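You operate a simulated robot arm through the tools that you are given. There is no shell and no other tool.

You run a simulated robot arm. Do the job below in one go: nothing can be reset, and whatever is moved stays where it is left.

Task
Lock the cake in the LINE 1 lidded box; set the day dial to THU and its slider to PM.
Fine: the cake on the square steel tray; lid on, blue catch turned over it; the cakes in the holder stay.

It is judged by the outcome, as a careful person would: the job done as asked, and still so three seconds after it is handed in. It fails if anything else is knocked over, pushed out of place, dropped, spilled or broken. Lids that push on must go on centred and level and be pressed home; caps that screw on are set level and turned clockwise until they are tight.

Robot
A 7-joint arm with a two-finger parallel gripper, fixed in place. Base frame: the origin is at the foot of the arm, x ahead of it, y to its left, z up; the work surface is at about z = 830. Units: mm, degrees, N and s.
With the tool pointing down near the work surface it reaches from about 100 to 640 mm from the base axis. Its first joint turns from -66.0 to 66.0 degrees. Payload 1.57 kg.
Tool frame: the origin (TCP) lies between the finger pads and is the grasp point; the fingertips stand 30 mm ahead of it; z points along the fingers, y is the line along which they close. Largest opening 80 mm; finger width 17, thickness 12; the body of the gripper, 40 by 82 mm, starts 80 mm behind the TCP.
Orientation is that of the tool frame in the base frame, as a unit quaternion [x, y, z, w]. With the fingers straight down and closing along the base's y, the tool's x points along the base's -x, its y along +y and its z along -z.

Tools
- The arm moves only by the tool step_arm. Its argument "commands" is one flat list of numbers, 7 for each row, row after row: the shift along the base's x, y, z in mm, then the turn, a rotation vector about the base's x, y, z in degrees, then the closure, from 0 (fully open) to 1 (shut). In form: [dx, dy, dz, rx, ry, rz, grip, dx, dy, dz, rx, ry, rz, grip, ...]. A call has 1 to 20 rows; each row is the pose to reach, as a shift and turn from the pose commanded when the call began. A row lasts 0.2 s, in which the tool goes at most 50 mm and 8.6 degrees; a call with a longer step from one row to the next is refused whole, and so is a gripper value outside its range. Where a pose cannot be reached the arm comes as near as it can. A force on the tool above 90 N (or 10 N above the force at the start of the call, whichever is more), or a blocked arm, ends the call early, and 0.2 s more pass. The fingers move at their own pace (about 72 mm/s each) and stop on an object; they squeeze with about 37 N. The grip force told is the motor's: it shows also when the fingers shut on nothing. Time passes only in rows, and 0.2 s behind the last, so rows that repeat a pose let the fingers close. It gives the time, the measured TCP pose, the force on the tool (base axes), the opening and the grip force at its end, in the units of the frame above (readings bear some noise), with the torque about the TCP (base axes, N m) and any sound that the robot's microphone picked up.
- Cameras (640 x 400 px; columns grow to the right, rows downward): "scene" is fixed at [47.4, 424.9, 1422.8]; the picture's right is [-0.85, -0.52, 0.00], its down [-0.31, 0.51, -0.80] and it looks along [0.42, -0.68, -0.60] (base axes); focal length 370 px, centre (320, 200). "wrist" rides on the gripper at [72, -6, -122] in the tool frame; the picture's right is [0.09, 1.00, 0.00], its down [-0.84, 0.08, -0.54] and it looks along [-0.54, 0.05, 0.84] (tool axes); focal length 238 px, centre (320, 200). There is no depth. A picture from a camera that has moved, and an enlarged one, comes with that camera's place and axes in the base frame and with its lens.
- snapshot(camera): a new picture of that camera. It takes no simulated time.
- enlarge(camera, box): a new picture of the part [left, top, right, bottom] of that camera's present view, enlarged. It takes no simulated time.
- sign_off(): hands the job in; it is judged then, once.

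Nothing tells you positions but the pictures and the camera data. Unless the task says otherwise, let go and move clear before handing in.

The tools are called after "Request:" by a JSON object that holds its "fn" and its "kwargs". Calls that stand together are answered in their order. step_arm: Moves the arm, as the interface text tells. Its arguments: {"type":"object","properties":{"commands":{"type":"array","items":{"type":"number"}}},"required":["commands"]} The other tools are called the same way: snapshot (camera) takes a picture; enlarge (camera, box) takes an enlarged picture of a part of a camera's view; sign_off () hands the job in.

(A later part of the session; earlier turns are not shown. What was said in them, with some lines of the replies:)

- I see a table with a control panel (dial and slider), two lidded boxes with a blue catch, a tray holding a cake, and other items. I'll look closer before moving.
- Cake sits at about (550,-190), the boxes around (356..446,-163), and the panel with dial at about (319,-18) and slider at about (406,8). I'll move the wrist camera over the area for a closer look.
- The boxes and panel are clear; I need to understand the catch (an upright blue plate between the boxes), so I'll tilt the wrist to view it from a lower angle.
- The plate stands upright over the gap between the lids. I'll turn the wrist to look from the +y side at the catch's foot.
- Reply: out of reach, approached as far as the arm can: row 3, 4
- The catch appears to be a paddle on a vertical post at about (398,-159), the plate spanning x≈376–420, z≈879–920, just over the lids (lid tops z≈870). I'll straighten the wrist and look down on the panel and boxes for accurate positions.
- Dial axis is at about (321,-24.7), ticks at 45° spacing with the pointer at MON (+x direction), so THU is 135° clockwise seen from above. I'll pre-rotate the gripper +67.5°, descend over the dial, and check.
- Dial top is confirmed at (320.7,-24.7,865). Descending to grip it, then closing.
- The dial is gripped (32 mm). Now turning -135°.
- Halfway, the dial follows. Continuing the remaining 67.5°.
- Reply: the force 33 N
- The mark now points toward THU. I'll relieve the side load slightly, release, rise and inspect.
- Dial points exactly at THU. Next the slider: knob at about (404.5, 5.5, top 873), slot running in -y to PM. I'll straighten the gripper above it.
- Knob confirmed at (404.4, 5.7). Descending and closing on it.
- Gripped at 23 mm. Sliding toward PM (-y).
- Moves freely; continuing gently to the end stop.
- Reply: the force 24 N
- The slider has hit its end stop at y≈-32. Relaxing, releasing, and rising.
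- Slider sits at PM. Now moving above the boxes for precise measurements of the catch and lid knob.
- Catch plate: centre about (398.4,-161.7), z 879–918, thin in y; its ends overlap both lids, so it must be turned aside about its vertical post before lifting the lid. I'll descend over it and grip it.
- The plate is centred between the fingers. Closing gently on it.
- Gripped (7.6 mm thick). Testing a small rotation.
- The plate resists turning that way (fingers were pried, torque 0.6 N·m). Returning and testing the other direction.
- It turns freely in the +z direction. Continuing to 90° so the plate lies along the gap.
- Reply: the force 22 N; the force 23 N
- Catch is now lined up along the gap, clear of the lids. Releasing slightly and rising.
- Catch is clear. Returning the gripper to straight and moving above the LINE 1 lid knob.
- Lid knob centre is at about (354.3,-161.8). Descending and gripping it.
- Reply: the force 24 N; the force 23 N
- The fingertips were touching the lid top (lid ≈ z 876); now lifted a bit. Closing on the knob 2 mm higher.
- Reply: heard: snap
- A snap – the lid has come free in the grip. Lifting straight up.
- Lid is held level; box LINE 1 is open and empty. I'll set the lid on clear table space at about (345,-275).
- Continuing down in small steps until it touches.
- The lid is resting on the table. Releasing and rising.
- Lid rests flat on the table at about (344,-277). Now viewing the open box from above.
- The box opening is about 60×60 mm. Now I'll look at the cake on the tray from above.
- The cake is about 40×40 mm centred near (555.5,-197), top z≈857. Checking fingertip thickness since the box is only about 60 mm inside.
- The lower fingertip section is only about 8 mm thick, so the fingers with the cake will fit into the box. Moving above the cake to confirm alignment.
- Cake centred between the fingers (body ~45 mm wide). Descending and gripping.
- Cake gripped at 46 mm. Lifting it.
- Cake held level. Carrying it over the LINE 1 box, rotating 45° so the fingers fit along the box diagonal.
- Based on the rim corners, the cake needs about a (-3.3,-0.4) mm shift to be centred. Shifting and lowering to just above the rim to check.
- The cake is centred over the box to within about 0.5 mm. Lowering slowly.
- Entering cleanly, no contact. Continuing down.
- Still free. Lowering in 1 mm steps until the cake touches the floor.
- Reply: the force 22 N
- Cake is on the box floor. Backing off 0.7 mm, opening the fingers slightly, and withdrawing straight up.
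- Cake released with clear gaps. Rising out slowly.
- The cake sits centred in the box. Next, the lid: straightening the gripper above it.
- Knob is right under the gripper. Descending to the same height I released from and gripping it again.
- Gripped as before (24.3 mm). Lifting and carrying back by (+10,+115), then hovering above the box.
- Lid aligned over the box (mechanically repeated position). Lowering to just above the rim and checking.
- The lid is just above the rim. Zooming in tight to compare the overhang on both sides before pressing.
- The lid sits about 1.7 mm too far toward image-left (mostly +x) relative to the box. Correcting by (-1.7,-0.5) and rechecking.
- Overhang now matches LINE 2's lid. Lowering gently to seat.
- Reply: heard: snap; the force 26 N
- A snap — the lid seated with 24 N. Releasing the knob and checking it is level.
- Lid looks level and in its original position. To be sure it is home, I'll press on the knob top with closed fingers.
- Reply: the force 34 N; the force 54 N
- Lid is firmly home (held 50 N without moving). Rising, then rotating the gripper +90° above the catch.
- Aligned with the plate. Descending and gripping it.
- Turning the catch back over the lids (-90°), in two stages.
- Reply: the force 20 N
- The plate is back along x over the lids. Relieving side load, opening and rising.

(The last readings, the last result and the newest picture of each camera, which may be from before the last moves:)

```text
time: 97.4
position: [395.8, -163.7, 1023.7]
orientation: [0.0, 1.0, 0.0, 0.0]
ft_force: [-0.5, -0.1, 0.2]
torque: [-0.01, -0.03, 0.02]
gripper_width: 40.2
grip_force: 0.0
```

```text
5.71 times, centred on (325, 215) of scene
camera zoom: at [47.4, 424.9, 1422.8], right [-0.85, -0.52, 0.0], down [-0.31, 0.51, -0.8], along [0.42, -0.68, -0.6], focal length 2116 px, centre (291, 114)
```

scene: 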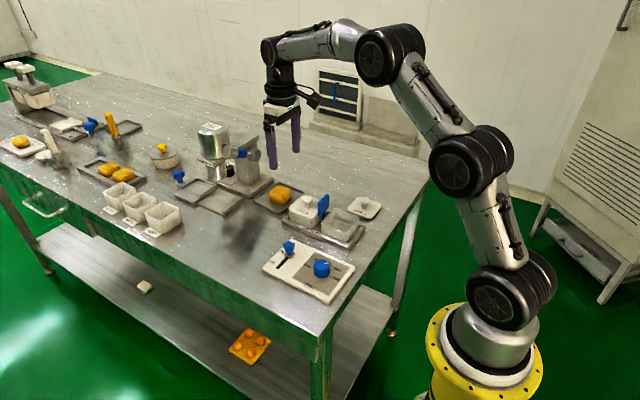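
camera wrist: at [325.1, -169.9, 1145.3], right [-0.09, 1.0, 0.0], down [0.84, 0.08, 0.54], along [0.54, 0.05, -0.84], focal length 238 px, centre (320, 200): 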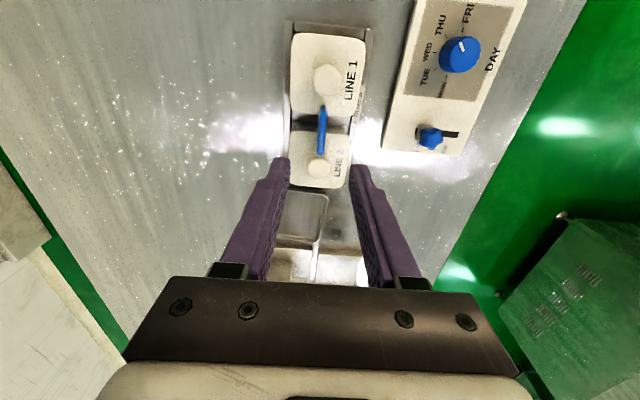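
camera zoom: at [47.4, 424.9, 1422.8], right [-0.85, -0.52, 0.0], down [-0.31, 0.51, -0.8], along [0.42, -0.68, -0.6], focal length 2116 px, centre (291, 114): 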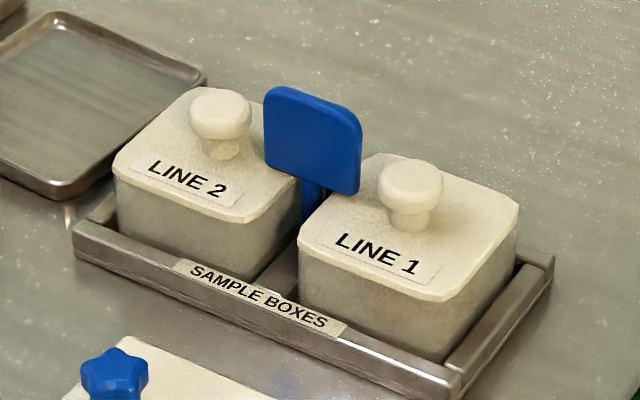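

Catch is back in its locking position over both lids, lid level. Moving clear and doing a final overall check.

Request:
{"fn": "step_arm", "kwargs": {"commands": [0, 10, 40, 0, 0, 0, 0.4, 10, 30, 80, 0, 0, 0, 0.2, 20, 60, 115, 0, 0, 0, 0, 35, 95, 140, 0, 0, 0, 0, 50, 130, 140, 0, 0, 0, 0, 60, 155, 140, 0, 0, 0, 0, 60, 155, 140, 0, 0, 0, 0]}}

Request:
{"fn": "snapshot", "kwargs": {"camera": "scene"}}

Request:
{"fn": "enlarge", "kwargs": {"camera": "scene", "box": [240, 160, 400, 310]}}

Request:
{"fn": "enlarge", "kwargs": {"camera": "wrist", "box": [160, 0, 400, 150]}}

Request:
{"fn": "enlarge", "kwargs": {"camera": "scene", "box": [0, 60, 240, 240]}}

```text
time: 99.0
position: [455.5, -7.3, 1160.8]
orientation: [0.0, 1.0, -0.001, 0.001]
ft_force: [0.2, 0.1, 0.2]
torque: [0.02, -0.01, -0.01]
gripper_width: 79.9
grip_force: 0.1
```

```text
taken
```

scene: 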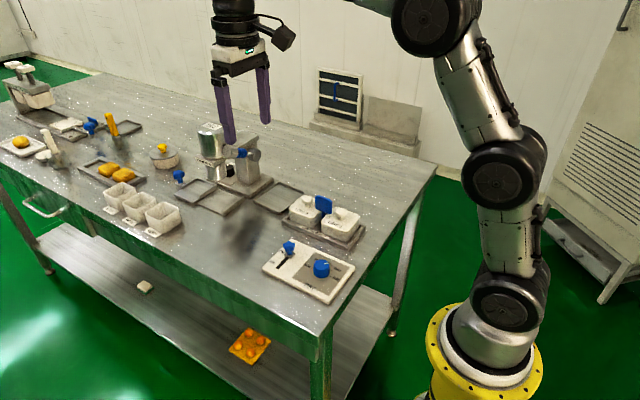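

```text
2.67 times, centred on (320, 235) of scene
camera zoom: at [47.4, 424.9, 1422.8], right [-0.85, -0.52, 0.0], down [-0.31, 0.51, -0.8], along [0.42, -0.68, -0.6], focal length 987 px, centre (320, 107)
```

zoom: 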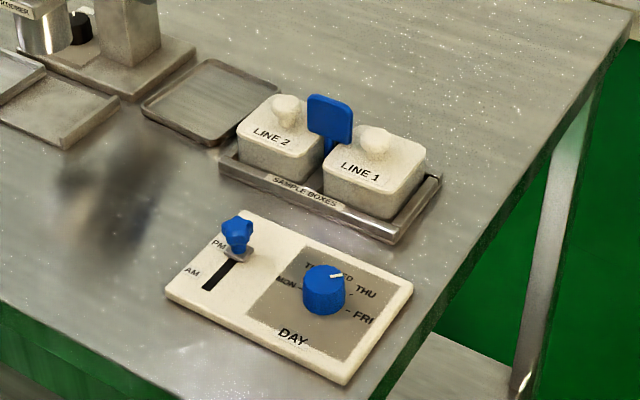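

```text
2.67 times, centred on (280, 75) of wrist
camera zoom: at [384.4, -13.9, 1284.0], right [-0.09, 1.0, 0.0], down [0.84, 0.08, 0.54], along [0.54, 0.05, -0.84], focal length 636 px, centre (427, 533)
```

zoom: 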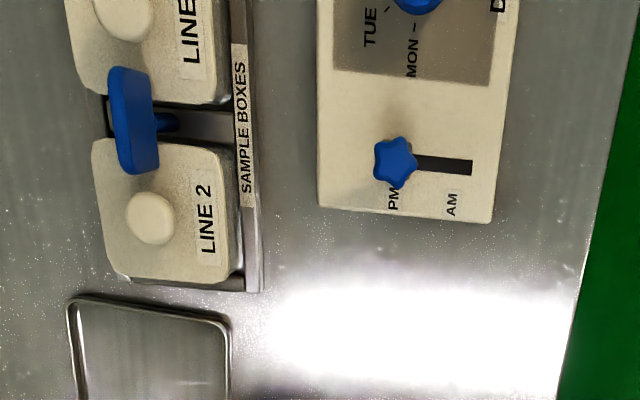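

```text
2.22 times, centred on (120, 150) of scene
camera zoom: at [47.4, 424.9, 1422.8], right [-0.85, -0.52, 0.0], down [-0.31, 0.51, -0.8], along [0.42, -0.68, -0.6], focal length 823 px, centre (764, 311)
```

zoom: 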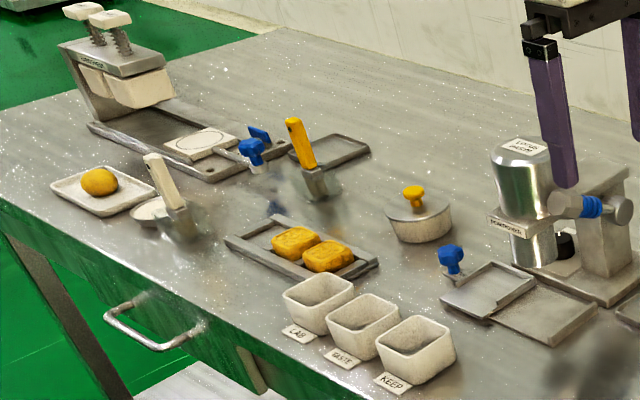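

Everything checks out: the cake is in the LINE 1 box with its lid snapped on level and the catch over it. The dial points to THU, the slider is at PM, and nothing else has been disturbed. Handing in.

Request:
{"fn": "sign_off", "kwargs": {}}

```text
The job is handed in.
```

The job is done and handed in. The cake from the square steel tray is in the LINE 1 box, the day dial points to THU and the slider is at PM.

- **Lid:** it went on with a snap, sits level, and held under about 50 N of extra pressure. LINE 1 sits about 1 mm off where it started in the rack.
- **Catch:** it started across both lids, so I turned it aside to open LINE 1 and then back to the same position.
- **Cake:** it lies turned 45° in the box, because the fingers only fitted along the diagonal.

The cakes in the holder and everything else on the table look undisturbed in the final pictures, and the arm is clear of the table.
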